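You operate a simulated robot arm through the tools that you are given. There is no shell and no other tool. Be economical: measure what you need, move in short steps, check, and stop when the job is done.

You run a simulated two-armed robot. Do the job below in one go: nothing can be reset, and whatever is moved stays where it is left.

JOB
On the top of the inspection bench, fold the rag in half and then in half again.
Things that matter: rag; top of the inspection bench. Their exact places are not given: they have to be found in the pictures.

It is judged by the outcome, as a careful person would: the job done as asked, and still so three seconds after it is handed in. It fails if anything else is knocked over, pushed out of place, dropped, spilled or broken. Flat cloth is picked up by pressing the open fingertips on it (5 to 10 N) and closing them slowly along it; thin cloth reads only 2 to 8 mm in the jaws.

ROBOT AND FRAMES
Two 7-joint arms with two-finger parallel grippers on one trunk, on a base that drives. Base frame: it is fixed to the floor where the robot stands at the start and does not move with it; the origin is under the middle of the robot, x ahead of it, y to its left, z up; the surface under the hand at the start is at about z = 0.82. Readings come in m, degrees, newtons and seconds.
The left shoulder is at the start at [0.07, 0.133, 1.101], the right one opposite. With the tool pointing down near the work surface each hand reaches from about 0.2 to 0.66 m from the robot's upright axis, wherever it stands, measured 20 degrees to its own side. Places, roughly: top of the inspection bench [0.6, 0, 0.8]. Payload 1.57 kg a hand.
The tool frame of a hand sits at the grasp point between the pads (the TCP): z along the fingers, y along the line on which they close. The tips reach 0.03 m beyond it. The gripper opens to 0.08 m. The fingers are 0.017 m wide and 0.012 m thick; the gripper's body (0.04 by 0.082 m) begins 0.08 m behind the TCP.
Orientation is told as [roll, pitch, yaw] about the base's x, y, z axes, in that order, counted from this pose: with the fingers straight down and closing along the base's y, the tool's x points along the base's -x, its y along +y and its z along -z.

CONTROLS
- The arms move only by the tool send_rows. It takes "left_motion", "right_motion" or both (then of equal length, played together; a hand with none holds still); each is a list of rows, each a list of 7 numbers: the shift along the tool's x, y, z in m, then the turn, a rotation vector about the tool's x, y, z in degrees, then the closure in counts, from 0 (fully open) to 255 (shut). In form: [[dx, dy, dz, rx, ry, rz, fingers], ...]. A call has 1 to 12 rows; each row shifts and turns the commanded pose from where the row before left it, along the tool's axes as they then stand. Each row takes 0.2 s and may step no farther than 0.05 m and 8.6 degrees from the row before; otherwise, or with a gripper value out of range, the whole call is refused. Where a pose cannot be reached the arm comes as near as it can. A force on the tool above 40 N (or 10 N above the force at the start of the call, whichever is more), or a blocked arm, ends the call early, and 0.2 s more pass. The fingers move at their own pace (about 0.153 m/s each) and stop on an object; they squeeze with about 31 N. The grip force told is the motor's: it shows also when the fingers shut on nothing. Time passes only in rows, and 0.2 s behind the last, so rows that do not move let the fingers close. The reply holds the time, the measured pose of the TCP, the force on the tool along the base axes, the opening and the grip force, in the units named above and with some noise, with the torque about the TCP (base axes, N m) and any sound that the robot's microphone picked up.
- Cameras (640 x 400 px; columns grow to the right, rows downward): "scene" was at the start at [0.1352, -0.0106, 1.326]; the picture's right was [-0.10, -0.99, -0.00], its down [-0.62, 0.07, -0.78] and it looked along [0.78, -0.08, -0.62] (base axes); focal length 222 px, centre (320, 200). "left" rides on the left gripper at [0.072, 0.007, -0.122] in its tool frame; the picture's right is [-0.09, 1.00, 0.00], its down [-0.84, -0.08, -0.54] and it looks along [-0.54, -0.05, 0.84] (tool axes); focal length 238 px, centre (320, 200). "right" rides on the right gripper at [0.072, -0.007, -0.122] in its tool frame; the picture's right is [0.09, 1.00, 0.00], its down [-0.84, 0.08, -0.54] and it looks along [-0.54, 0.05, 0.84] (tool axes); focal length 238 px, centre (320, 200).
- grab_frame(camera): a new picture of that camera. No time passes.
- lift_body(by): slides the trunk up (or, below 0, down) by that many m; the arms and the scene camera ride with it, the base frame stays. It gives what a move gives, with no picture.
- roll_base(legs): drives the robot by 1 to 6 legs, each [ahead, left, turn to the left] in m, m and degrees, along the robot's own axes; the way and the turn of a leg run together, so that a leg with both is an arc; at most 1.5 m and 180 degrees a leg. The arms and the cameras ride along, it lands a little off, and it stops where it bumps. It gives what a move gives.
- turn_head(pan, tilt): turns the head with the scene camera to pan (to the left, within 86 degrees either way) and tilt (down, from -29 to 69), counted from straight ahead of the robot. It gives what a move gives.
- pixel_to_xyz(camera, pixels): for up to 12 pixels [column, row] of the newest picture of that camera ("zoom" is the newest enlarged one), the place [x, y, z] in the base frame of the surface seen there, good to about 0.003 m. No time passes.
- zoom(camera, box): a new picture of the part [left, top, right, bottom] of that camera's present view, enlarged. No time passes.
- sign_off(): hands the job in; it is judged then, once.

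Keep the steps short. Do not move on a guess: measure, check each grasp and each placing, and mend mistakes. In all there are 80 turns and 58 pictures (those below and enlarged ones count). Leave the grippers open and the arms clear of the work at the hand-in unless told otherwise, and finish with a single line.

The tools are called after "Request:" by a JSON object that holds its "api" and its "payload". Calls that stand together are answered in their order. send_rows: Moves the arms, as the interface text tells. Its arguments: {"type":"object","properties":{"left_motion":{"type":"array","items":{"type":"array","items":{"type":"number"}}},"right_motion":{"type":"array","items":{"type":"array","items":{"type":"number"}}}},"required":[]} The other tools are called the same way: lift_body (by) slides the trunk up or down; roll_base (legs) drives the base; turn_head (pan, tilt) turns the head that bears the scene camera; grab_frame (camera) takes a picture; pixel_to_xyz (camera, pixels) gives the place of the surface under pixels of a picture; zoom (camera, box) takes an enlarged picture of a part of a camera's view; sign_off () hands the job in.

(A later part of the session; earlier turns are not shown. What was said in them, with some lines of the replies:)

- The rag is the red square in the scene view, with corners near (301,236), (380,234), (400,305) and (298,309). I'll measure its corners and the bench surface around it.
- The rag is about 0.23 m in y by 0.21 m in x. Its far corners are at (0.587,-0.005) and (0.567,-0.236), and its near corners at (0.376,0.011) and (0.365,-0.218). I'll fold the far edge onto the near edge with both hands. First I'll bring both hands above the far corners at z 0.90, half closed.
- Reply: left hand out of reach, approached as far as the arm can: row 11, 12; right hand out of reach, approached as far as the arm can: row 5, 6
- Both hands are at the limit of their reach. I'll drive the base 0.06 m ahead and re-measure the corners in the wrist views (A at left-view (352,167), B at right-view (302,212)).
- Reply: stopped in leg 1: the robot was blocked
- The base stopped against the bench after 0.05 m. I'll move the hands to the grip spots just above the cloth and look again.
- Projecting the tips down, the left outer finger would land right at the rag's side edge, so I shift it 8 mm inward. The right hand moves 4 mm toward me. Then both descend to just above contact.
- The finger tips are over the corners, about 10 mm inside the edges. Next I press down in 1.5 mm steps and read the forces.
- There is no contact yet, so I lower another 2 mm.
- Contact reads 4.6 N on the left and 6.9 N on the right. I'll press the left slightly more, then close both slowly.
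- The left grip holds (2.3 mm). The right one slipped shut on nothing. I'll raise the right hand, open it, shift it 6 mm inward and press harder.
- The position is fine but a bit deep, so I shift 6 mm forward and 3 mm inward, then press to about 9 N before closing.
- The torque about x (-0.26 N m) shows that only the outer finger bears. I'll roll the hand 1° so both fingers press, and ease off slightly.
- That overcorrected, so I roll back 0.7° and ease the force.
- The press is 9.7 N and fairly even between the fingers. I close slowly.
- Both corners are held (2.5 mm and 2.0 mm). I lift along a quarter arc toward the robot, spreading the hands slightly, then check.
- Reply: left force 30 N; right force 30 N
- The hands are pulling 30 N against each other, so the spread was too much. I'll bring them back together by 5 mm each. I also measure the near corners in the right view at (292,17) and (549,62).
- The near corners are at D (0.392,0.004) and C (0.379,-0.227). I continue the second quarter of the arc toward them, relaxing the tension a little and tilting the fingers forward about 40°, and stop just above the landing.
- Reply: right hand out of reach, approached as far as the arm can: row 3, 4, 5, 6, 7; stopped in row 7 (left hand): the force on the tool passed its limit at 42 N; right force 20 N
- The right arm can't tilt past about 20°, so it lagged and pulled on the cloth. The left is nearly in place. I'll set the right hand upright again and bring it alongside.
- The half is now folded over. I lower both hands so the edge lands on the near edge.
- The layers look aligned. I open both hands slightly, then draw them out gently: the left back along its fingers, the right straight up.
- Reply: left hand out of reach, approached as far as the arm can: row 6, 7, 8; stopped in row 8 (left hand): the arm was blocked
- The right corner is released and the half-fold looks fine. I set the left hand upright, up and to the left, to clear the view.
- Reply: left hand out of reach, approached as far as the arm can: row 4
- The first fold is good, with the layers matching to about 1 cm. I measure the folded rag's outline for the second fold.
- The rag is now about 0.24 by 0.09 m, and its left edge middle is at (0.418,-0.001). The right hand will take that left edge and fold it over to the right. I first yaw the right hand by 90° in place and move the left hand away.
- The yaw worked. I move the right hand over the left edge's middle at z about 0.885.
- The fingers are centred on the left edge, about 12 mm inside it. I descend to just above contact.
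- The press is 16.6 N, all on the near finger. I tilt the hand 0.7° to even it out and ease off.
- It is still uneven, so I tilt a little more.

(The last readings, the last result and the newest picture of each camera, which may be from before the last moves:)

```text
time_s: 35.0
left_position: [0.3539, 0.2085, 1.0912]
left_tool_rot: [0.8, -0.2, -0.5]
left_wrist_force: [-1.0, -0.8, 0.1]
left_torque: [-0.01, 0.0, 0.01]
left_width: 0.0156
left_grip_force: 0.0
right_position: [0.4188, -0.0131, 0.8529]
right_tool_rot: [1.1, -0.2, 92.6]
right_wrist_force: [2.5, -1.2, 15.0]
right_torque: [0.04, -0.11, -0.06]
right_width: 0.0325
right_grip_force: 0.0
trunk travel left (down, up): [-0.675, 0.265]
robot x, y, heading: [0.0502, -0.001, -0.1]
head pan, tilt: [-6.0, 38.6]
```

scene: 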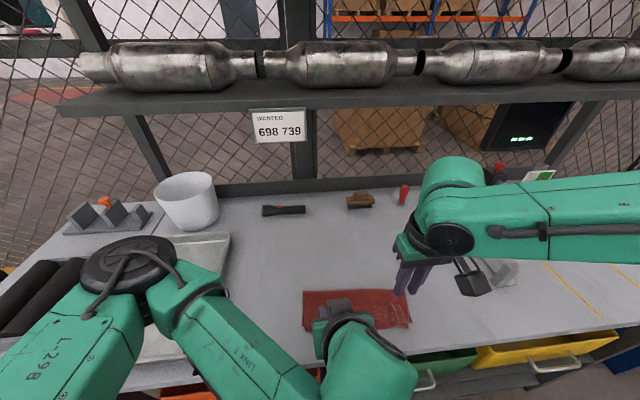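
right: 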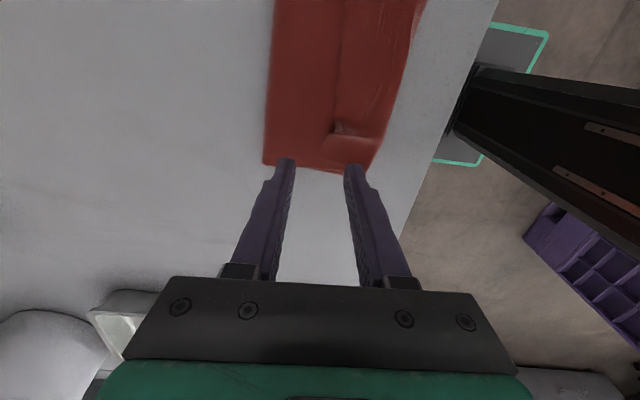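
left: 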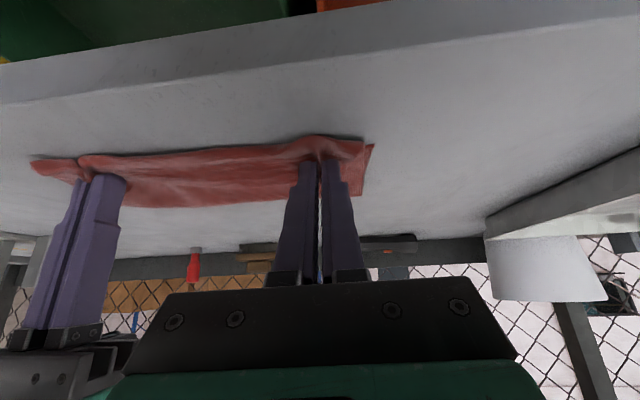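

The load is now even at 15 N. I ease off slightly and close slowly.

Request:
{"api": "send_rows", "payload": {"right_motion": [[0, 0, -0.0003, 0.2, 0, 0, 155], [0, 0, 0, 0, 0, 0, 164], [0, 0, 0, 0, 0, 0, 173], [0, 0, 0, 0, 0, 0, 182], [0, 0, 0, 0, 0, 0, 191], [0, 0, 0, 0, 0, 0, 200], [0, 0, 0, 0, 0, 0, 210], [0, 0, 0, 0, 0, 0, 220], [0, 0, 0, 0, 0, 0, 232], [0, 0, 0, 0, 0, 0, 244], [0, 0, 0, 0, 0, 0, 255], [0, 0, 0, 0, 0, 0, 255]]}}

Request:
{"api": "grab_frame", "payload": {"camera": "right"}}

```text
time_s: 37.6
left_position: [0.3529, 0.2082, 1.091]
left_tool_rot: [0.8, -0.3, -0.5]
left_wrist_force: [0.8, -0.1, 0.4]
left_torque: [-0.03, -0.02, 0.0]
left_width: 0.0155
left_grip_force: 0.0
right_position: [0.4172, -0.0143, 0.8527]
right_tool_rot: [1.1, -0.2, 92.6]
right_wrist_force: [-0.9, 0.7, 11.9]
right_torque: [-0.01, 0.09, 0.02]
right_width: 0.0036
right_grip_force: 24.1
trunk travel left (down, up): [-0.675, 0.265]
robot x, y, heading: [0.0514, -0.004, -0.3]
head pan, tilt: [-6.0, 38.6]
```

```text
29 pictures are left
```

right: 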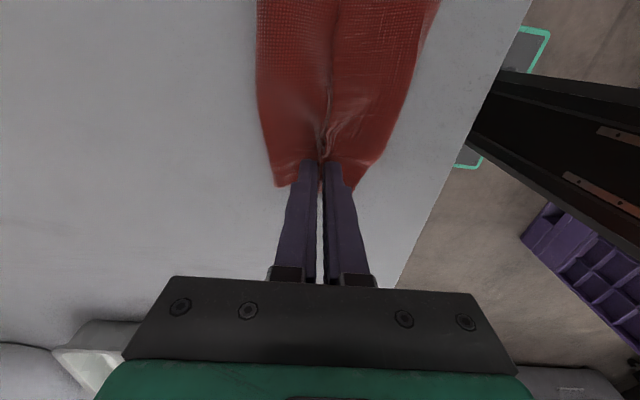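

The jaws read 3.6 mm, more than for one layer. I lift 3 cm and check that both layers come up.

Request:
{"api": "send_rows", "payload": {"right_motion": [[0.001, 0, -0.015, 0, 0, 0, 255], [0.004, 0, -0.015, 0, 0, 0, 255], [0.005, 0, -0.01, 0, 0, 0, 255], [0, 0, 0, 0, 0, 0, 255]]}}

Request:
{"api": "grab_frame", "payload": {"camera": "right"}}

Request:
{"api": "zoom", "payload": {"camera": "scene", "box": [240, 200, 460, 370]}}

Request:
{"api": "grab_frame", "payload": {"camera": "left"}}

```text
time_s: 38.6
left_position: [0.3544, 0.2093, 1.0909]
left_tool_rot: [0.8, -0.3, -0.5]
left_wrist_force: [-0.2, -0.6, -0.4]
left_torque: [0.0, 0.01, 0.01]
left_width: 0.0159
left_grip_force: 0.2
right_position: [0.4203, -0.0238, 0.8929]
right_tool_rot: [1.0, -0.1, 92.6]
right_wrist_force: [-0.2, -0.1, -0.1]
right_torque: [-0.01, 0.02, -0.01]
right_width: 0.0035
right_grip_force: 24.7
trunk travel left (down, up): [-0.675, 0.265]
robot x, y, heading: [0.0514, -0.0034, 0.0]
head pan, tilt: [-6.0, 38.6]
```

```text
28 pictures are left
```

right: 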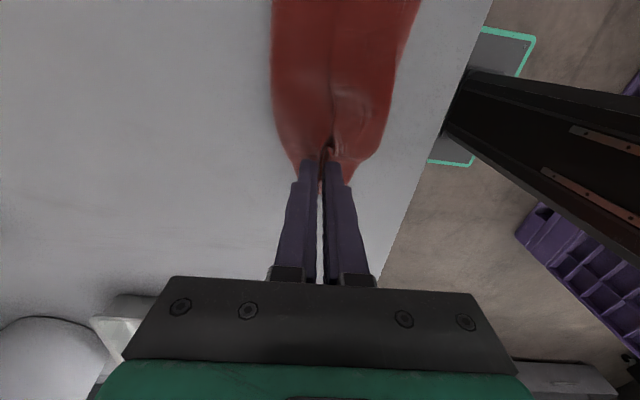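

```text
2.35 times, centred on (350, 285) of scene
```

zoom: 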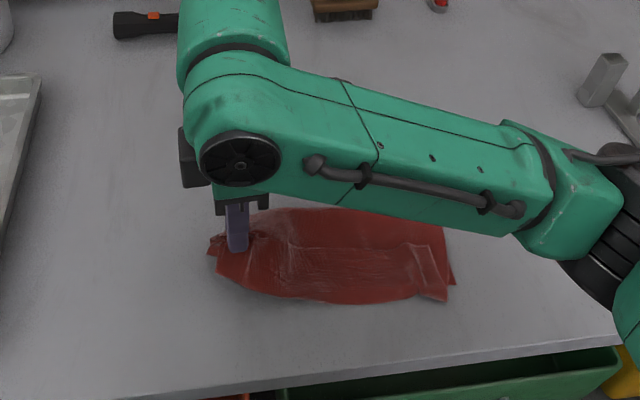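

```text
26 pictures are left
```

left: 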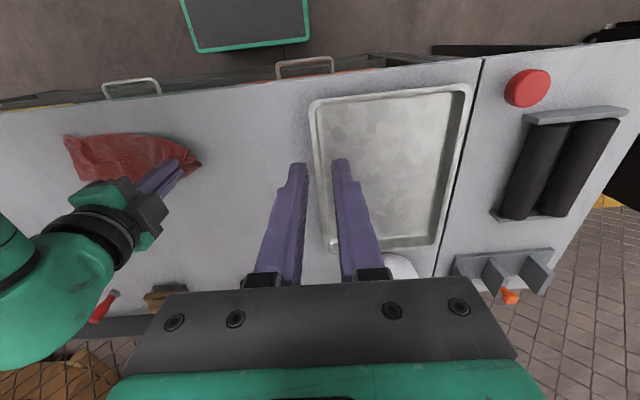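

Let me check from the left camera whether any layer was left on the table.

Request:
{"api": "zoom", "payload": {"camera": "left", "box": [40, 110, 240, 230]}}

```text
3.20 times, centred on (140, 170) of left
```

zoom: 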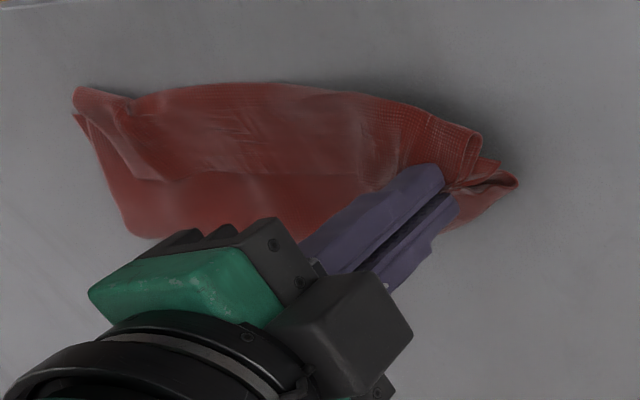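

The whole stack is lifted, both layers. I continue to the top of the arc over the middle (y ≈ -0.117).

Request:
{"api": "send_rows", "payload": {"right_motion": [[0.012, 0, -0.02, 0, 0, 0, 255], [0.017, 0, -0.016, 0, 0, 0, 255], [0.02, 0, -0.012, 0, 0, 0, 255], [0.022, 0, -0.008, 0, 0, 0, 255], [0.022, 0, -0.004, 0, 0, 0, 255], [0, 0, 0, 0, -5, 0, 255], [0, 0, 0, 0, -5, 0, 255], [0, 0, 0, 0, 0, 0, 255]]}}

Request:
{"api": "grab_frame", "payload": {"camera": "left"}}

Request:
{"api": "grab_frame", "payload": {"camera": "right"}}

```text
time_s: 40.4
left_position: [0.354, 0.2094, 1.0903]
left_tool_rot: [0.8, -0.1, -0.5]
left_wrist_force: [-1.0, 0.1, -0.2]
left_torque: [0.0, -0.01, 0.02]
left_width: 0.0156
left_grip_force: 0.1
right_position: [0.4261, -0.1163, 0.9518]
right_tool_rot: [1.2, -10.3, 92.4]
right_wrist_force: [-0.1, 0.1, 0.6]
right_torque: [0.0, 0.02, -0.01]
right_width: 0.0032
right_grip_force: 24.5
trunk travel left (down, up): [-0.675, 0.265]
robot x, y, heading: [0.0478, 0.0013, 0.1]
head pan, tilt: [-6.0, 38.6]
```

```text
24 pictures are left
```

left: 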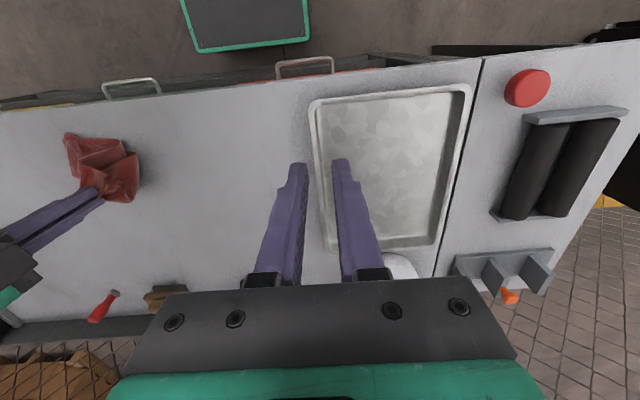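

```text
23 pictures are left
```

right: 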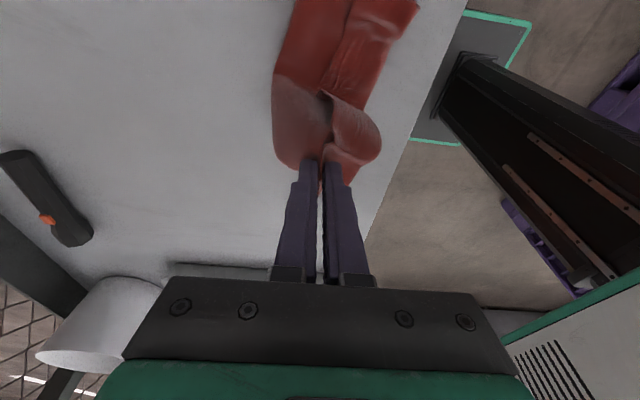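

Tilting works in this direction. I carry on down the second quarter of the arc toward the right edge, tilting the fingers forward, and stop above the landing.

Request:
{"api": "send_rows", "payload": {"right_motion": [[0.0263, 0.0042, -0.0022, 0, -4.5, 0, 255], [0.0259, 0.0042, 0.0004, 0, -4.5, 0, 255], [0.0249, 0.0042, 0.0034, 0, -4.5, 0, 255], [0.0231, 0.0042, 0.0063, 0, -4.5, 0, 255], [0.0209, 0.0042, 0.0093, 0, -4.5, 0, 255], [0.018, 0.0042, 0.0123, 0, -4.5, 0, 255], [0, 0, 0, 0, 0, 0, 255]]}}

Request:
{"api": "zoom", "payload": {"camera": "left", "box": [0, 90, 200, 210]}}

Request:
{"api": "grab_frame", "payload": {"camera": "scene"}}

Request:
{"api": "grab_frame", "payload": {"camera": "right"}}

```text
time_s: 42.0
left_position: [0.3541, 0.2093, 1.0901]
left_tool_rot: [0.8, -0.3, -0.5]
left_wrist_force: [-0.1, -0.9, 0.0]
left_torque: [0.0, -0.03, -0.04]
left_width: 0.0159
left_grip_force: 0.1
right_position: [0.4048, -0.2314, 0.8761]
right_tool_rot: [1.3, -37.1, 91.7]
right_wrist_force: [-0.5, -0.1, 0.1]
right_torque: [-0.02, 0.02, 0.03]
right_width: 0.0034
right_grip_force: 25.0
trunk travel left (down, up): [-0.675, 0.265]
robot x, y, heading: [0.0504, -0.0037, -0.2]
head pan, tilt: [-6.0, 38.6]
```

```text
3.20 times, centred on (100, 150) of left
```

zoom: 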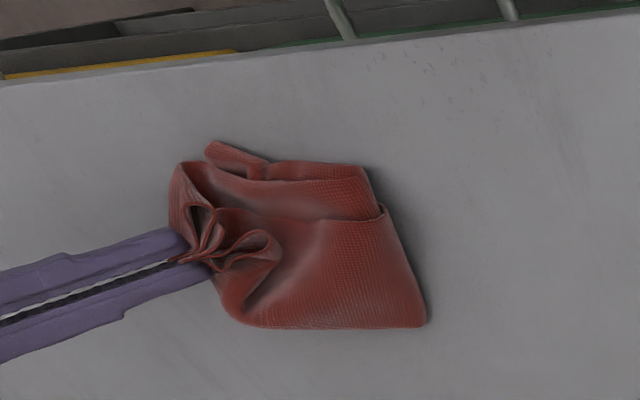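

```text
21 pictures are left
```

scene: 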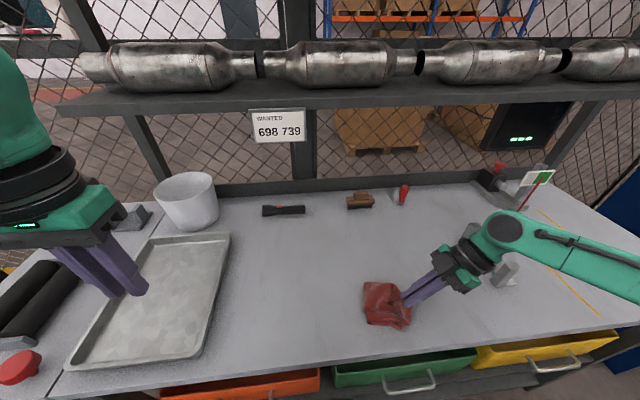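

```text
20 pictures are left
```

right: 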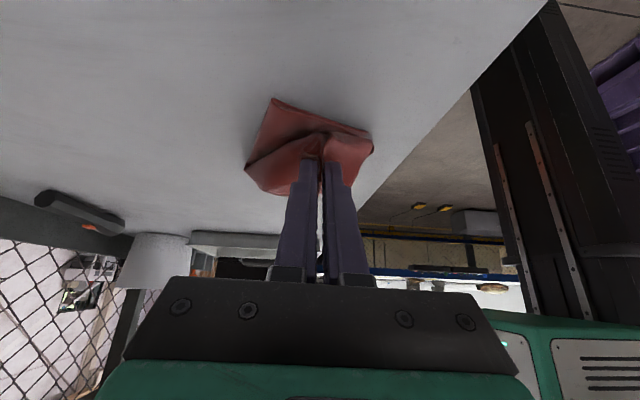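

The second fold is forming well. I lower the hand the last 1.9 cm.

Request:
{"api": "send_rows", "payload": {"right_motion": [[0.005, 0, 0.0048, 0, 0, 0, 255], [0.005, 0, 0.0048, 0, 0, 0, 255], [0.0038, 0, 0.0038, 0, 0, 0, 255], [0, 0, 0, 0, 0, 0, 255]]}}

Request:
{"api": "zoom", "payload": {"camera": "left", "box": [0, 90, 200, 210]}}

```text
time_s: 43.0
left_position: [0.3541, 0.2091, 1.0906]
left_tool_rot: [0.8, -0.3, -0.5]
left_wrist_force: [0.8, 0.2, 0.4]
left_torque: [-0.01, 0.01, 0.02]
left_width: 0.0156
left_grip_force: 0.1
right_position: [0.405, -0.2337, 0.8592]
right_tool_rot: [1.3, -37.0, 91.8]
right_wrist_force: [-0.4, 0.6, 1.0]
right_torque: [0.03, 0.02, -0.02]
right_width: 0.0028
right_grip_force: 24.3
trunk travel left (down, up): [-0.675, 0.265]
robot x, y, heading: [0.0486, -0.0002, -0.1]
head pan, tilt: [-6.0, 38.6]
```

```text
3.20 times, centred on (100, 150) of left
```

zoom: 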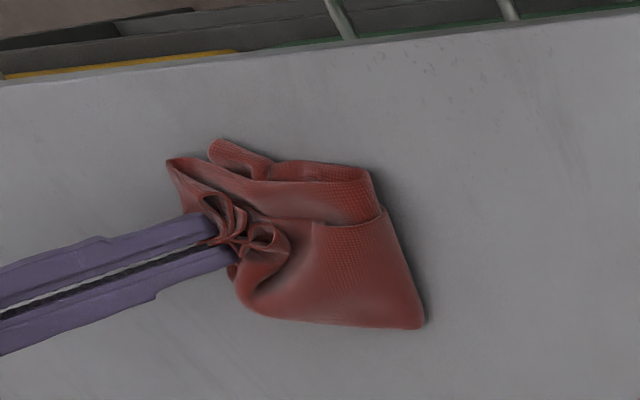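

It is in place. I open gradually and draw the fingers back along their own line.

Request:
{"api": "send_rows", "payload": {"right_motion": [[0, 0, 0, 0, 0, 0, 235], [0, 0, 0, 0, 0, 0, 215], [0, 0, 0, 0, 0, 0, 200], [0, 0, 0, 0, 0, 0, 200], [0, 0, -0.008, 0, 0, 0, 200], [0, 0, -0.012, 0, 0, 0, 200], [0, 0, -0.02, 0, 0, 0, 200], [0, 0, -0.025, 0, 0, 0, 200], [-0.015, 0, -0.02, 0, 0, 0, 200], [-0.015, 0, -0.02, 0, 0, 0, 200]]}}

Request:
{"api": "zoom", "payload": {"camera": "left", "box": [0, 90, 200, 210]}}

Request:
{"api": "zoom", "payload": {"camera": "scene", "box": [290, 230, 470, 370]}}

```text
time_s: 45.2
left_position: [0.3538, 0.2082, 1.0913]
left_tool_rot: [0.9, -0.2, -0.4]
left_wrist_force: [0.2, -0.5, 0.5]
left_torque: [-0.01, -0.04, 0.02]
left_width: 0.0158
left_grip_force: 0.1
right_position: [0.4073, -0.2742, 0.9598]
right_tool_rot: [1.4, -37.3, 91.9]
right_wrist_force: [-0.7, -0.5, 0.0]
right_torque: [0.0, -0.01, 0.01]
right_width: 0.0173
right_grip_force: 0.0
trunk travel left (down, up): [-0.675, 0.265]
robot x, y, heading: [0.0458, -0.0004, -0.1]
head pan, tilt: [-6.0, 38.6]
```

```text
3.20 times, centred on (100, 150) of left
```

zoom: 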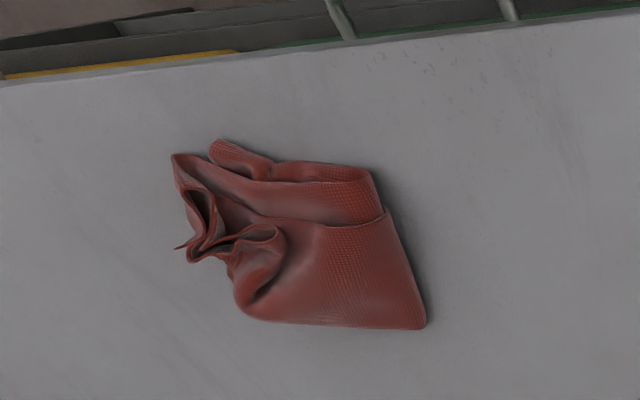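

```text
2.86 times, centred on (380, 300) of scene
```

zoom: 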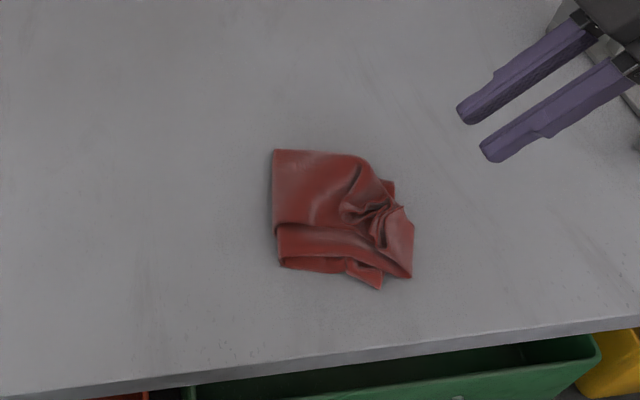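

The rag is in quarters, but the top edge is still bunched at the pinch. I'll press on the bunch with closed fingertips and open them to spread it. First I measure it.

Request:
{"api": "pixel_to_xyz", "payload": {"camera": "zoom", "pixels": [[370, 210], [355, 208], [383, 240], [403, 210], [412, 245], [410, 275], [380, 285], [275, 152], [282, 265], [365, 162], [393, 185], [330, 200]]}}

Request:
{"api": "send_rows", "payload": {"right_motion": [[0, 0, 0, 0, 7.4, 0, 230], [0, 0, 0, 0, 7.4, 0, 255], [0, 0, 0, 0, 7.4, 0, 255], [0, 0, 0, 0, 7.4, 0, 255], [0, 0, 0, 0, 7.4, 0, 255], [0, 0, 0, 0, 0, 0, 255]]}}

Request:
{"api": "grab_frame", "payload": {"camera": "right"}}

```text
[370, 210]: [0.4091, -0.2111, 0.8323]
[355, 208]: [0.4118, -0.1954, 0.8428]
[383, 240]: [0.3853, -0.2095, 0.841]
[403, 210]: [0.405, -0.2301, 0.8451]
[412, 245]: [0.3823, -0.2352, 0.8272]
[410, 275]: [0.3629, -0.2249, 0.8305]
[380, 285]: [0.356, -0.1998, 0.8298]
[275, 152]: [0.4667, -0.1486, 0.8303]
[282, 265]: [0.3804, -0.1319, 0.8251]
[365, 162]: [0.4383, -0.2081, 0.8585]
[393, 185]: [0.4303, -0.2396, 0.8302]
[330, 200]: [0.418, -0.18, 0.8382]
```

```text
time_s: 46.6
left_position: [0.354, 0.2082, 1.0913]
left_tool_rot: [0.8, -0.2, -0.5]
left_wrist_force: [-0.2, 0.1, -0.4]
left_torque: [-0.01, 0.0, 0.01]
left_width: 0.0155
left_grip_force: 0.0
right_position: [0.4061, -0.2735, 0.9612]
right_tool_rot: [1.0, -0.1, 92.6]
right_wrist_force: [0.5, 1.4, -0.1]
right_torque: [0.01, 0.01, -0.01]
right_width: 0.0
right_grip_force: 21.4
trunk travel left (down, up): [-0.675, 0.265]
robot x, y, heading: [0.0512, -0.0026, -0.2]
head pan, tilt: [-6.0, 38.6]
```

```text
16 pictures are left
```

right: 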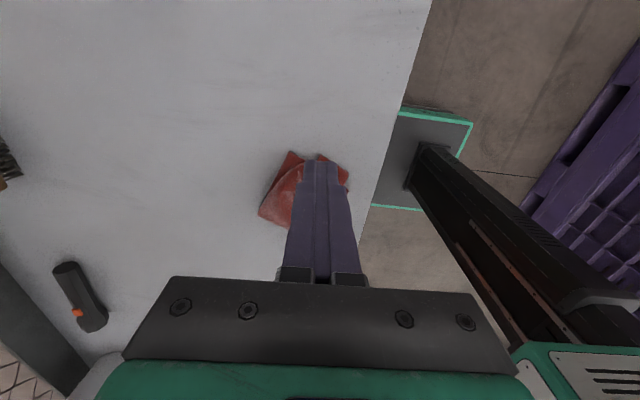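

I place the closed fingers above the slit of the bunch at about (0.403,-0.215).

Request:
{"api": "send_rows", "payload": {"right_motion": [[-0.0195, 0, 0.02, 0, 0, 0, 255], [-0.0195, 0, 0.02, 0, 0, 0, 255], [-0.0195, 0, 0.02, 0, 0, 0, 255], [0, 0, 0.02, 0, 0, 0, 255], [0, 0, 0.007, 0, 0, 0, 255], [0, 0, 0.005, 0, 0, 0, 255], [0, 0, 0.004, 0, 0, 0, 255], [0, 0, 0.004, 0, 0, 0, 255], [0, 0, 0.003, 0, 0, 0, 255], [0, 0, 0, 0, 0, 0, 255]]}}

Request:
{"api": "grab_frame", "payload": {"camera": "right"}}

```text
time_s: 48.8
left_position: [0.3542, 0.2094, 1.0912]
left_tool_rot: [0.7, -0.3, -0.5]
left_wrist_force: [0.1, -0.4, -0.1]
left_torque: [-0.02, -0.01, 0.03]
left_width: 0.0157
left_grip_force: 0.0
right_position: [0.4039, -0.2155, 0.859]
right_tool_rot: [0.9, -0.2, 92.7]
right_wrist_force: [0.2, 0.8, 7.1]
right_torque: [0.02, 0.0, 0.01]
right_width: 0.0
right_grip_force: 21.3
trunk travel left (down, up): [-0.675, 0.265]
robot x, y, heading: [0.0507, -0.0024, 0.0]
head pan, tilt: [-6.0, 38.6]
```

```text
15 pictures are left
```

right: 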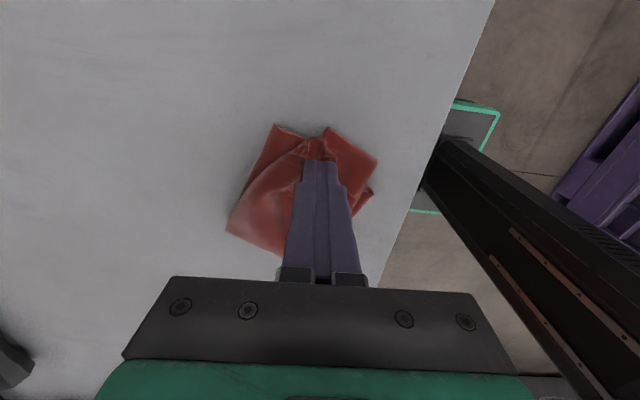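

Contact is 7 N. I open slowly to spread the bunch sideways.

Request:
{"api": "send_rows", "payload": {"right_motion": [[0, 0, 0.0005, 0, 0, 0, 240], [0, 0, 0.0005, 0, 0, 0, 222], [0, 0, 0.0005, 0, 0, 0, 204], [0, 0, 0, 0, 0, 0, 186], [0, 0, 0, 0, 0, 0, 168], [0, 0, 0, 0, 0, 0, 150], [0, 0, 0, 0, 0, 0, 132], [0, 0, 0, 0, 0, 0, 114], [0, 0, 0, 0, 0, 0, 100], [0, 0, 0, 0, 0, 0, 100]]}}

Request:
{"api": "grab_frame", "payload": {"camera": "right"}}

```text
time_s: 51.0
left_position: [0.354, 0.2088, 1.0907]
left_tool_rot: [0.8, -0.4, -0.4]
left_wrist_force: [-0.2, 1.1, 1.0]
left_torque: [0.01, 0.02, 0.0]
left_width: 0.0159
left_grip_force: 0.0
right_position: [0.403, -0.2165, 0.858]
right_tool_rot: [1.0, -0.1, 92.6]
right_wrist_force: [-0.8, 0.1, 7.2]
right_torque: [0.03, -0.08, 0.01]
right_width: 0.0451
right_grip_force: 0.1
trunk travel left (down, up): [-0.675, 0.265]
robot x, y, heading: [0.0524, -0.0001, 0.1]
head pan, tilt: [-6.0, 38.6]
```

```text
14 pictures are left
```

right: 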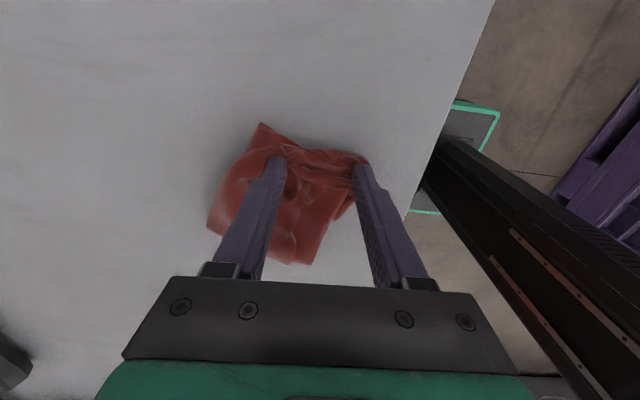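

It spread the bunch. I lift the hand straight up and clear to inspect.

Request:
{"api": "send_rows", "payload": {"right_motion": [[0, 0, -0.01, 0, 0, 0, 100], [0, 0, -0.02, 0, 0, 0, 100], [0, 0, -0.03, 0, 0, 0, 100], [0, 0, -0.03, 0, 0, 0, 100], [0.03, 0, -0.01, 0, 0, 0, 100], [0.04, 0, 0, 0, 0, 0, 100], [0.04, 0, 0, 0, 0, 0, 100], [0, 0, 0, 0, 0, 0, 100]]}}

Request:
{"api": "zoom", "payload": {"camera": "scene", "box": [310, 230, 450, 340]}}

Request:
{"api": "zoom", "payload": {"camera": "left", "box": [0, 90, 200, 210]}}

```text
time_s: 52.8
left_position: [0.3551, 0.2085, 1.0903]
left_tool_rot: [0.8, -0.3, -0.6]
left_wrist_force: [0.1, -0.5, 0.3]
left_torque: [0.05, 0.01, -0.03]
left_width: 0.0159
left_grip_force: 0.1
right_position: [0.4111, -0.3243, 0.9552]
right_tool_rot: [1.1, -0.2, 92.6]
right_wrist_force: [0.5, 0.4, 0.1]
right_torque: [-0.01, 0.0, 0.01]
right_width: 0.0483
right_grip_force: 0.0
trunk travel left (down, up): [-0.675, 0.265]
robot x, y, heading: [0.0554, 0.0002, 0.2]
head pan, tilt: [-6.0, 38.6]
```

```text
3.64 times, centred on (380, 285) of scene
```

zoom: 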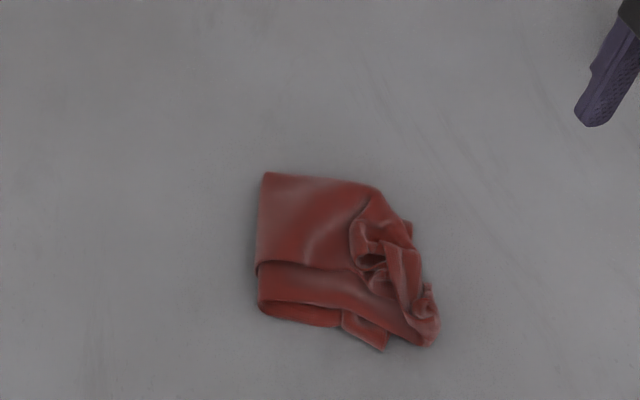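

```text
3.20 times, centred on (100, 150) of left
```

zoom: 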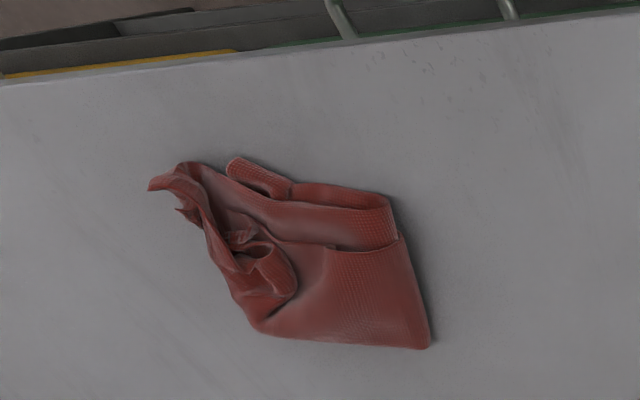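

It is better but still rumpled on the right edge. I'll press the closed tips on the far part of the top flap and drag it outward. First I measure the points.

Request:
{"api": "pixel_to_xyz", "payload": {"camera": "left", "pixels": [[85, 190]]}}

Request:
{"api": "zoom", "payload": {"camera": "scene", "box": [330, 260, 430, 340]}}

Request:
{"api": "pixel_to_xyz", "payload": {"camera": "zoom", "pixels": [[255, 125], [430, 155], [485, 220], [430, 230], [400, 240], [450, 290], [515, 355], [500, 390], [440, 395], [360, 300], [340, 180], [400, 200]]}}

```text
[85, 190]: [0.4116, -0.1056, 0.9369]
```

```text
5.00 times, centred on (380, 300) of scene
```

zoom: 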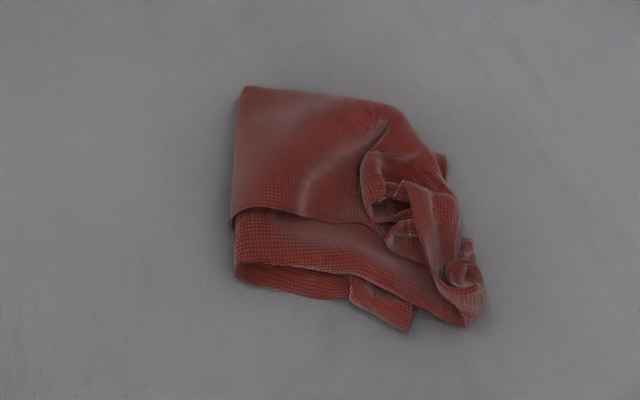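

```text
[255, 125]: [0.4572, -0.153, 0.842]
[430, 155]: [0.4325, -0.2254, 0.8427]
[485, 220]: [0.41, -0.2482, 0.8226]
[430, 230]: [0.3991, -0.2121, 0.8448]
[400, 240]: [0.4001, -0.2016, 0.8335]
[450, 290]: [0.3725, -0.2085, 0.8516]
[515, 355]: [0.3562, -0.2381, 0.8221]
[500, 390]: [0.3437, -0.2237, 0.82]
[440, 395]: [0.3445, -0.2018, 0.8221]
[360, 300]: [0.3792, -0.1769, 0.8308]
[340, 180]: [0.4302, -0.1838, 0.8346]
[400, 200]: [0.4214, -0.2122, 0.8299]
```

I press the closed tips at about (0.424,-0.200) and drag the loop outward (to the far right).

Request:
{"api": "send_rows", "payload": {"right_motion": [[-0.0411, -0.0062, 0.0, 0, 0, 0, 255], [-0.0411, -0.0062, 0.02, 0, 0, 0, 255], [-0.0411, -0.0062, 0.02, 0, 0, 0, 255], [0, 0, 0.025, 0, 0, 0, 255], [0, 0, 0.012, 0, 0, 0, 255], [0, 0, 0.008, 0, 0, 0, 255], [0, 0, 0.006, 0, 0, 0, 255], [0, 0, 0.004, 0, 0, 0, 255], [0, 0, 0, 0, 0, 0, 255]]}}

```text
time_s: 54.8
left_position: [0.3545, 0.2087, 1.0911]
left_tool_rot: [0.9, -0.3, -0.4]
left_wrist_force: [0.6, 0.1, -0.6]
left_torque: [0.0, -0.02, -0.01]
left_width: 0.0154
left_grip_force: 0.1
right_position: [0.421, -0.2002, 0.8612]
right_tool_rot: [1.1, -0.2, 92.6]
right_wrist_force: [-1.2, 0.8, 2.9]
right_torque: [-0.04, 0.02, 0.0]
right_width: 0.0
right_grip_force: 21.4
trunk travel left (down, up): [-0.675, 0.265]
robot x, y, heading: [0.0545, 0.0017, -0.1]
head pan, tilt: [-6.0, 38.6]
```

Light contact at 2.9 N. I press 1.5 mm more and drag about 2.5 cm right and 1.2 cm away, then lift off.

Request:
{"api": "send_rows", "payload": {"right_motion": [[0, 0, 0.0015, 0, 0, 0, 255], [0.005, -0.003, 0.0005, 0, 0, 0, 255], [0.006, -0.003, 0.0005, 0, 0, 0, 255], [0.006, -0.003, 0.0005, 0, 0, 0, 255], [0.006, -0.003, 0, 0, 0, 0, 255], [0.004, -0.002, 0, 0, 0, 0, 255], [0, 0, 0, 0, 0, 0, 255], [0, 0, -0.02, 0, 0, 0, 255], [0, 0, -0.04, 0, 0, 0, 255], [0.04, 0, -0.02, 0, 0, 0, 255], [0.045, 0, 0, 0, 0, 0, 255], [0.03, 0, 0, 0, 0, 0, 255]]}}

Request:
{"api": "zoom", "payload": {"camera": "scene", "box": [330, 260, 430, 340]}}

```text
time_s: 57.4
left_position: [0.3558, 0.2095, 1.0911]
left_tool_rot: [0.8, -0.2, -0.5]
left_wrist_force: [-0.2, 0.2, 0.4]
left_torque: [0.0, -0.01, 0.03]
left_width: 0.0158
left_grip_force: 0.1
right_position: [0.4426, -0.3443, 0.9378]
right_tool_rot: [1.1, -0.2, 92.7]
right_wrist_force: [0.8, -0.3, -1.1]
right_torque: [0.0, 0.0, 0.01]
right_width: 0.0
right_grip_force: 21.3
trunk travel left (down, up): [-0.675, 0.265]
robot x, y, heading: [0.0508, -0.0001, 0.0]
head pan, tilt: [-6.0, 38.6]
```

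```text
5.00 times, centred on (380, 300) of scene
```

zoom: 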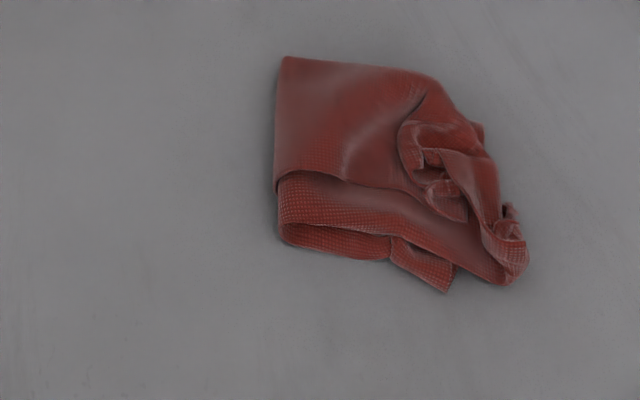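

The whole rag slid about 1.5 cm without unrolling. The opening-finger trick gives no net drag, so I repeat it centred in the remaining pocket. I measure the spots first.

Request:
{"api": "pixel_to_xyz", "payload": {"camera": "zoom", "pixels": [[432, 165], [415, 140], [450, 175], [475, 150], [485, 132], [440, 100], [520, 265], [445, 205], [450, 130], [478, 200], [283, 60], [283, 235]]}}

```text
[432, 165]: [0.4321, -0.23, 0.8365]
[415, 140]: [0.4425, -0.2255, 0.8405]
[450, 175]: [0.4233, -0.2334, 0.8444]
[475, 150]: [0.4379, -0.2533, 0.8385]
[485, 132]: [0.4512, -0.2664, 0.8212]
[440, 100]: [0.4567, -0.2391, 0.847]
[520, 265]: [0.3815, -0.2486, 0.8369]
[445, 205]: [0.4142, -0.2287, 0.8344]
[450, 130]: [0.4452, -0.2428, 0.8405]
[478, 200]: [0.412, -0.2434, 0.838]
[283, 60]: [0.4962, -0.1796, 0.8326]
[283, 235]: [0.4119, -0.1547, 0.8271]
```

I place the closed tips in the pocket at (0.433,-0.236) and press lightly.

Request:
{"api": "send_rows", "payload": {"right_motion": [[-0.0361, 0.0016, 0.0, 0, 0, 0, 255], [-0.0361, 0.0016, 0.015, 0, 0, 0, 255], [-0.0361, 0.0015, 0.02, 0, 0, 0, 255], [0, 0, 0.02, 0, 0, 0, 255], [0, 0, 0.012, 0, 0, 0, 255], [0, 0, 0.008, 0, 0, 0, 255], [0, 0, 0.003, 0, 0, 0, 255], [0, 0, 0.002, 0, 0, 0, 255], [0, 0, 0, 0, 0, 0, 255]]}}

```text
time_s: 59.4
left_position: [0.3541, 0.2095, 1.0915]
left_tool_rot: [0.9, -0.4, -0.6]
left_wrist_force: [0.7, 0.2, -0.6]
left_torque: [-0.01, -0.02, -0.01]
left_width: 0.0159
left_grip_force: 0.0
right_position: [0.4318, -0.235, 0.8598]
right_tool_rot: [1.0, -0.2, 92.7]
right_wrist_force: [0.6, -0.7, 8.0]
right_torque: [-0.03, -0.03, 0.01]
right_width: 0.0
right_grip_force: 20.9
trunk travel left (down, up): [-0.675, 0.265]
robot x, y, heading: [0.0461, 0.0014, -0.2]
head pan, tilt: [-6.0, 38.6]
```

Contact is 8 N. I press a bit more, open slowly to spread, then lift away.

Request:
{"api": "send_rows", "payload": {"right_motion": [[0, 0, 0.0005, 0, 0, 0, 235], [0, 0, 0.0005, 0, 0, 0, 215], [0, 0, 0.0005, 0, 0, 0, 195], [0, 0, 0, 0, 0, 0, 175], [0, 0, 0, 0, 0, 0, 155], [0, 0, 0, 0, 0, 0, 135], [0, 0, 0, 0, 0, 0, 115], [0, 0, 0, 0, 0, 0, 100], [0, 0, 0, 0, 0, 0, 100], [0, 0, -0.03, 0, 0, 0, 100], [0, 0, -0.04, 0, 0, 0, 100], [0.045, 0, -0.01, 0, 0, 0, 100]]}}

Request:
{"api": "send_rows", "payload": {"right_motion": [[0.045, 0, 0, 0, 0, 0, 100], [0.03, 0, 0, 0, 0, 0, 100]]}}

Request:
{"api": "zoom", "payload": {"camera": "scene", "box": [330, 260, 430, 340]}}

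```text
time_s: 62.0
left_position: [0.3538, 0.2062, 1.0918]
left_tool_rot: [1.0, -0.3, -0.6]
left_wrist_force: [-0.3, 0.4, 0.5]
left_torque: [0.02, -0.02, 0.0]
left_width: 0.0157
left_grip_force: 0.1
right_position: [0.437, -0.2811, 0.9356]
right_tool_rot: [1.0, -0.3, 92.7]
right_wrist_force: [-0.1, 0.1, 0.7]
right_torque: [0.06, -0.02, 0.0]
right_width: 0.0485
right_grip_force: 0.1
trunk travel left (down, up): [-0.675, 0.265]
robot x, y, heading: [0.0536, -0.0032, 0.1]
head pan, tilt: [-6.0, 38.6]
```

```text
time_s: 62.6
left_position: [0.3534, 0.2071, 1.0901]
left_tool_rot: [0.8, -0.3, -0.5]
left_wrist_force: [-0.7, -0.6, -1.1]
left_torque: [0.01, -0.01, 0.0]
left_width: 0.0156
left_grip_force: 0.1
right_position: [0.4382, -0.3549, 0.9361]
right_tool_rot: [1.0, -0.3, 92.7]
right_wrist_force: [-0.2, 0.1, 0.6]
right_torque: [-0.01, -0.02, 0.01]
right_width: 0.0487
right_grip_force: 0.1
trunk travel left (down, up): [-0.675, 0.265]
robot x, y, heading: [0.0499, 0.0021, -0.2]
head pan, tilt: [-6.0, 38.6]
```

```text
5.00 times, centred on (380, 300) of scene
```

zoom: 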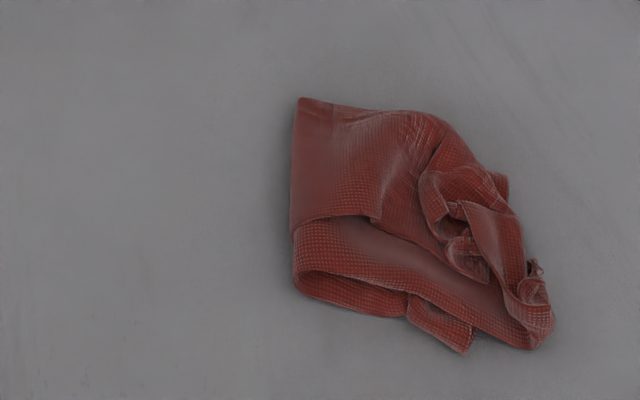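

The top edge now spans nearly the full edge length, so what remains is loose wrinkles. I'll pat these flat rather than drag. I measure where they are.

Request:
{"api": "pixel_to_xyz", "payload": {"camera": "zoom", "pixels": [[455, 190], [480, 260], [430, 125], [540, 300], [530, 345], [500, 185], [465, 350], [300, 100], [300, 285], [350, 200], [510, 240], [420, 250]]}}

```text
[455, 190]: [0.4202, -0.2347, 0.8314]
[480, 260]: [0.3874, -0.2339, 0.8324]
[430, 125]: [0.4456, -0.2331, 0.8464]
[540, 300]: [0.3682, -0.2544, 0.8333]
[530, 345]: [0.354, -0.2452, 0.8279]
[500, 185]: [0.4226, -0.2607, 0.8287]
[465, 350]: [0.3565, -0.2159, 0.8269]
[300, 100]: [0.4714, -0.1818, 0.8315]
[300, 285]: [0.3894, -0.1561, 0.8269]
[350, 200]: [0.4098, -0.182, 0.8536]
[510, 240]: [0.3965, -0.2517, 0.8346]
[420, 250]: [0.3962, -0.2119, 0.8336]
```

I pat the wrinkles at (0.405,-0.235) and then the bulge near the fold at (0.412,-0.188), gently, with half-open tips.

Request:
{"api": "send_rows", "payload": {"right_motion": [[-0.0405, 0.0092, 0.0, 0, 0, 0, 190], [-0.0405, 0.0092, 0.015, 0, 0, 0, 190], [-0.0404, 0.0092, 0.02, 0, 0, 0, 190], [0, 0, 0.02, 0, 0, 0, 190], [0, 0, 0.012, 0, 0, 0, 190], [0, 0, 0.006, 0, 0, 0, 190], [0, 0, 0.003, 0, 0, 0, 190], [0, 0, 0.002, 0, 0, 0, 190], [0, 0, 0.001, 0, 0, 0, 190], [0, 0, 0, 0, 0, 0, 190]]}}

Request:
{"api": "send_rows", "payload": {"right_motion": [[0, 0, -0.02, 0, 0, 0, 190], [0, 0, -0.025, 0, 0, 0, 190], [-0.047, -0.01, 0, 0, 0, 0, 190], [0, 0, 0.02, 0, 0, 0, 190], [0, 0, 0.012, 0, 0, 0, 190], [0, 0, 0.008, 0, 0, 0, 190], [0, 0, 0.003, 0, 0, 0, 190], [0, 0, 0, 0, 0, 0, 190], [0, 0, -0.03, 0, 0, 0, 190], [0, 0, -0.04, 0, 0, 0, 190], [0.045, 0, -0.01, 0, 0, 0, 190], [0.045, 0, 0, 0, 0, 0, 190]]}}

Request:
{"api": "send_rows", "payload": {"right_motion": [[0.045, 0, 0, 0, 0, 0, 100], [0.03, 0, 0, 0, 0, 0, 100]]}}

Request:
{"api": "zoom", "payload": {"camera": "scene", "box": [330, 260, 430, 340]}}

```text
time_s: 64.8
left_position: [0.3546, 0.2084, 1.091]
left_tool_rot: [0.9, -0.4, -0.5]
left_wrist_force: [0.3, 1.0, 0.9]
left_torque: [0.03, -0.02, 0.02]
left_width: 0.0156
left_grip_force: 0.1
right_position: [0.4048, -0.2351, 0.8591]
right_tool_rot: [1.0, -0.2, 92.6]
right_wrist_force: [0.3, -1.5, 4.0]
right_torque: [0.0, 0.02, 0.01]
right_width: 0.0205
right_grip_force: 0.1
trunk travel left (down, up): [-0.675, 0.265]
robot x, y, heading: [0.0515, -0.0006, -0.1]
head pan, tilt: [-6.0, 38.6]
```

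```text
time_s: 67.4
left_position: [0.3535, 0.2076, 1.0913]
left_tool_rot: [0.9, -0.4, -0.5]
left_wrist_force: [0.3, 0.6, 0.0]
left_torque: [0.02, 0.0, 0.02]
left_width: 0.0156
left_grip_force: 0.1
right_position: [0.4159, -0.2789, 0.9406]
right_tool_rot: [1.0, -0.2, 92.7]
right_wrist_force: [-0.1, 0.4, 0.4]
right_torque: [-0.01, 0.0, -0.02]
right_width: 0.0205
right_grip_force: 0.2
trunk travel left (down, up): [-0.675, 0.265]
robot x, y, heading: [0.0507, -0.0042, -0.1]
head pan, tilt: [-6.0, 38.6]
```

```text
time_s: 68.0
left_position: [0.3546, 0.2093, 1.091]
left_tool_rot: [0.9, -0.4, -0.5]
left_wrist_force: [-0.4, 0.0, 0.0]
left_torque: [-0.03, 0.04, -0.03]
left_width: 0.0156
left_grip_force: 0.0
right_position: [0.4226, -0.3513, 0.9384]
right_tool_rot: [1.1, -0.2, 92.7]
right_wrist_force: [-0.1, -0.1, -0.5]
right_torque: [0.04, 0.0, 0.03]
right_width: 0.0487
right_grip_force: 0.1
trunk travel left (down, up): [-0.675, 0.265]
robot x, y, heading: [0.054, 0.0017, 0.1]
head pan, tilt: [-6.0, 38.6]
```

```text
5.00 times, centred on (380, 300) of scene
```

zoom: 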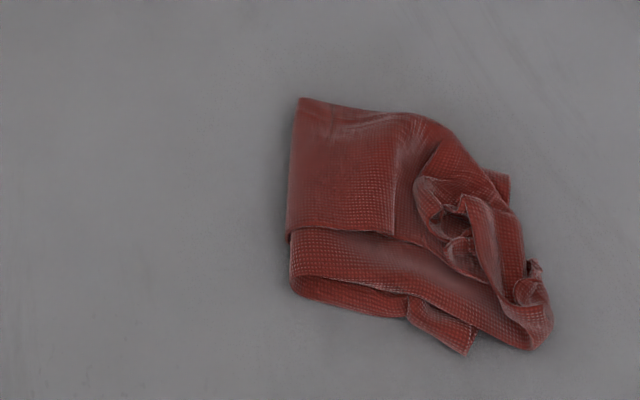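

The rag lies as a compact quarter fold. I open both grippers, raise the hands clear, and take a last full look.

Request:
{"api": "send_rows", "payload": {"left_motion": [[0, 0, -0.01, 0, 0, 0, 0], [0, 0, 0, 0, 0, 0, 0], [0, 0, 0, 0, 0, 0, 0], [0, 0, 0, 0, 0, 0, 0]], "right_motion": [[0.01, 0, -0.04, 0, 0, 0, 0], [0.01, 0, -0.04, 0, 0, 0, 0], [0, 0, -0.04, 0, 0, 0, 0], [0, 0, 0, 0, 0, 0, 0]]}}

Request:
{"api": "grab_frame", "payload": {"camera": "scene"}}

```text
time_s: 69.2
left_position: [0.3527, 0.2091, 1.1017]
left_tool_rot: [0.8, -0.4, -0.5]
left_wrist_force: [-0.5, -0.6, -0.1]
left_torque: [0.02, -0.03, 0.0]
left_width: 0.0798
left_grip_force: 0.0
right_position: [0.4124, -0.3724, 1.0156]
right_tool_rot: [9.1, -0.6, 92.7]
right_wrist_force: [-0.7, 0.1, 0.4]
right_torque: [0.01, 0.02, 0.0]
right_width: 0.0799
right_grip_force: 0.1
trunk travel left (down, up): [-0.675, 0.265]
robot x, y, heading: [0.0508, -0.0032, -0.2]
head pan, tilt: [-6.0, 38.6]
stopped in row 4 (right hand): the arm was blocked; the commanded pose is now the measured one
```

```text
7 pictures are left
```

scene: 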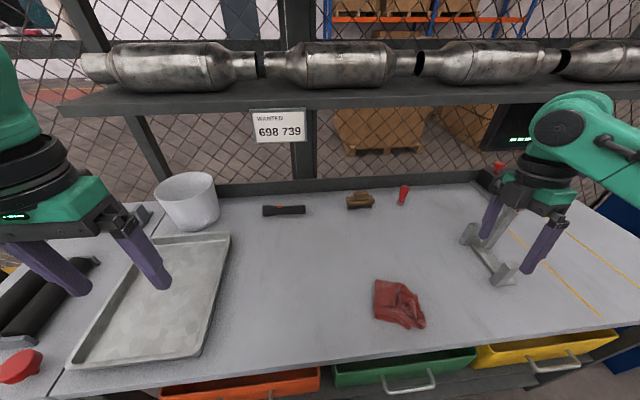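

The right arm reported a block near the height gauge. I look with the right camera to be sure nothing is touched.

Request:
{"api": "grab_frame", "payload": {"camera": "right"}}

Request:
{"api": "zoom", "payload": {"camera": "scene", "box": [440, 90, 640, 300]}}

```text
6 pictures are left
```

right: 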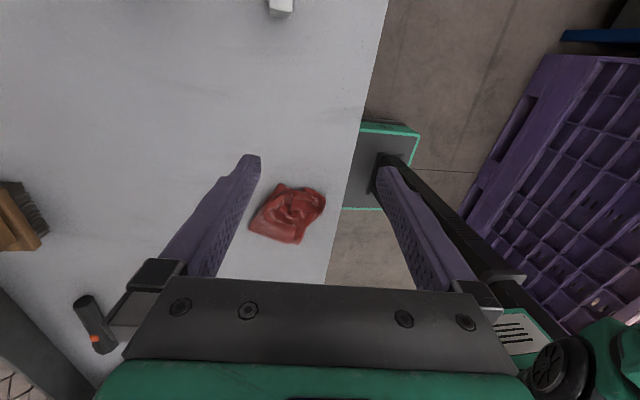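

```text
1.90 times, centred on (540, 195) of scene
```

zoom: 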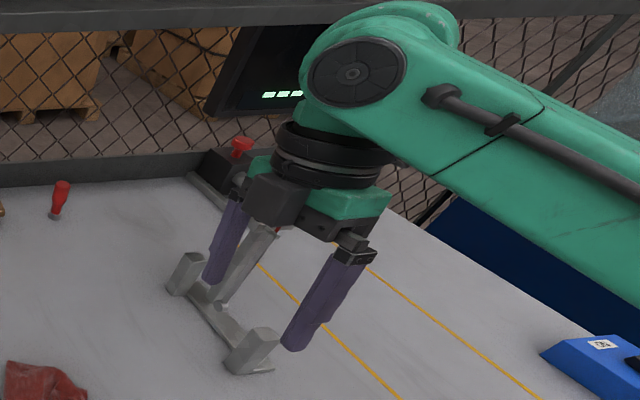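

The gauge stands where it was, with no contact force, so the block was the arm's own limit. The rag is folded twice, the grippers are open and both arms are clear. I hand the job in.

Request:
{"api": "sign_off", "payload": {}}

```text
The job is handed in.
```

The rag is folded in half and then in half again on the inspection bench. It is a compact quarter fold of about 0.11 by 0.10 m, still wrinkled on its right edge, and nothing else was seen to have moved.
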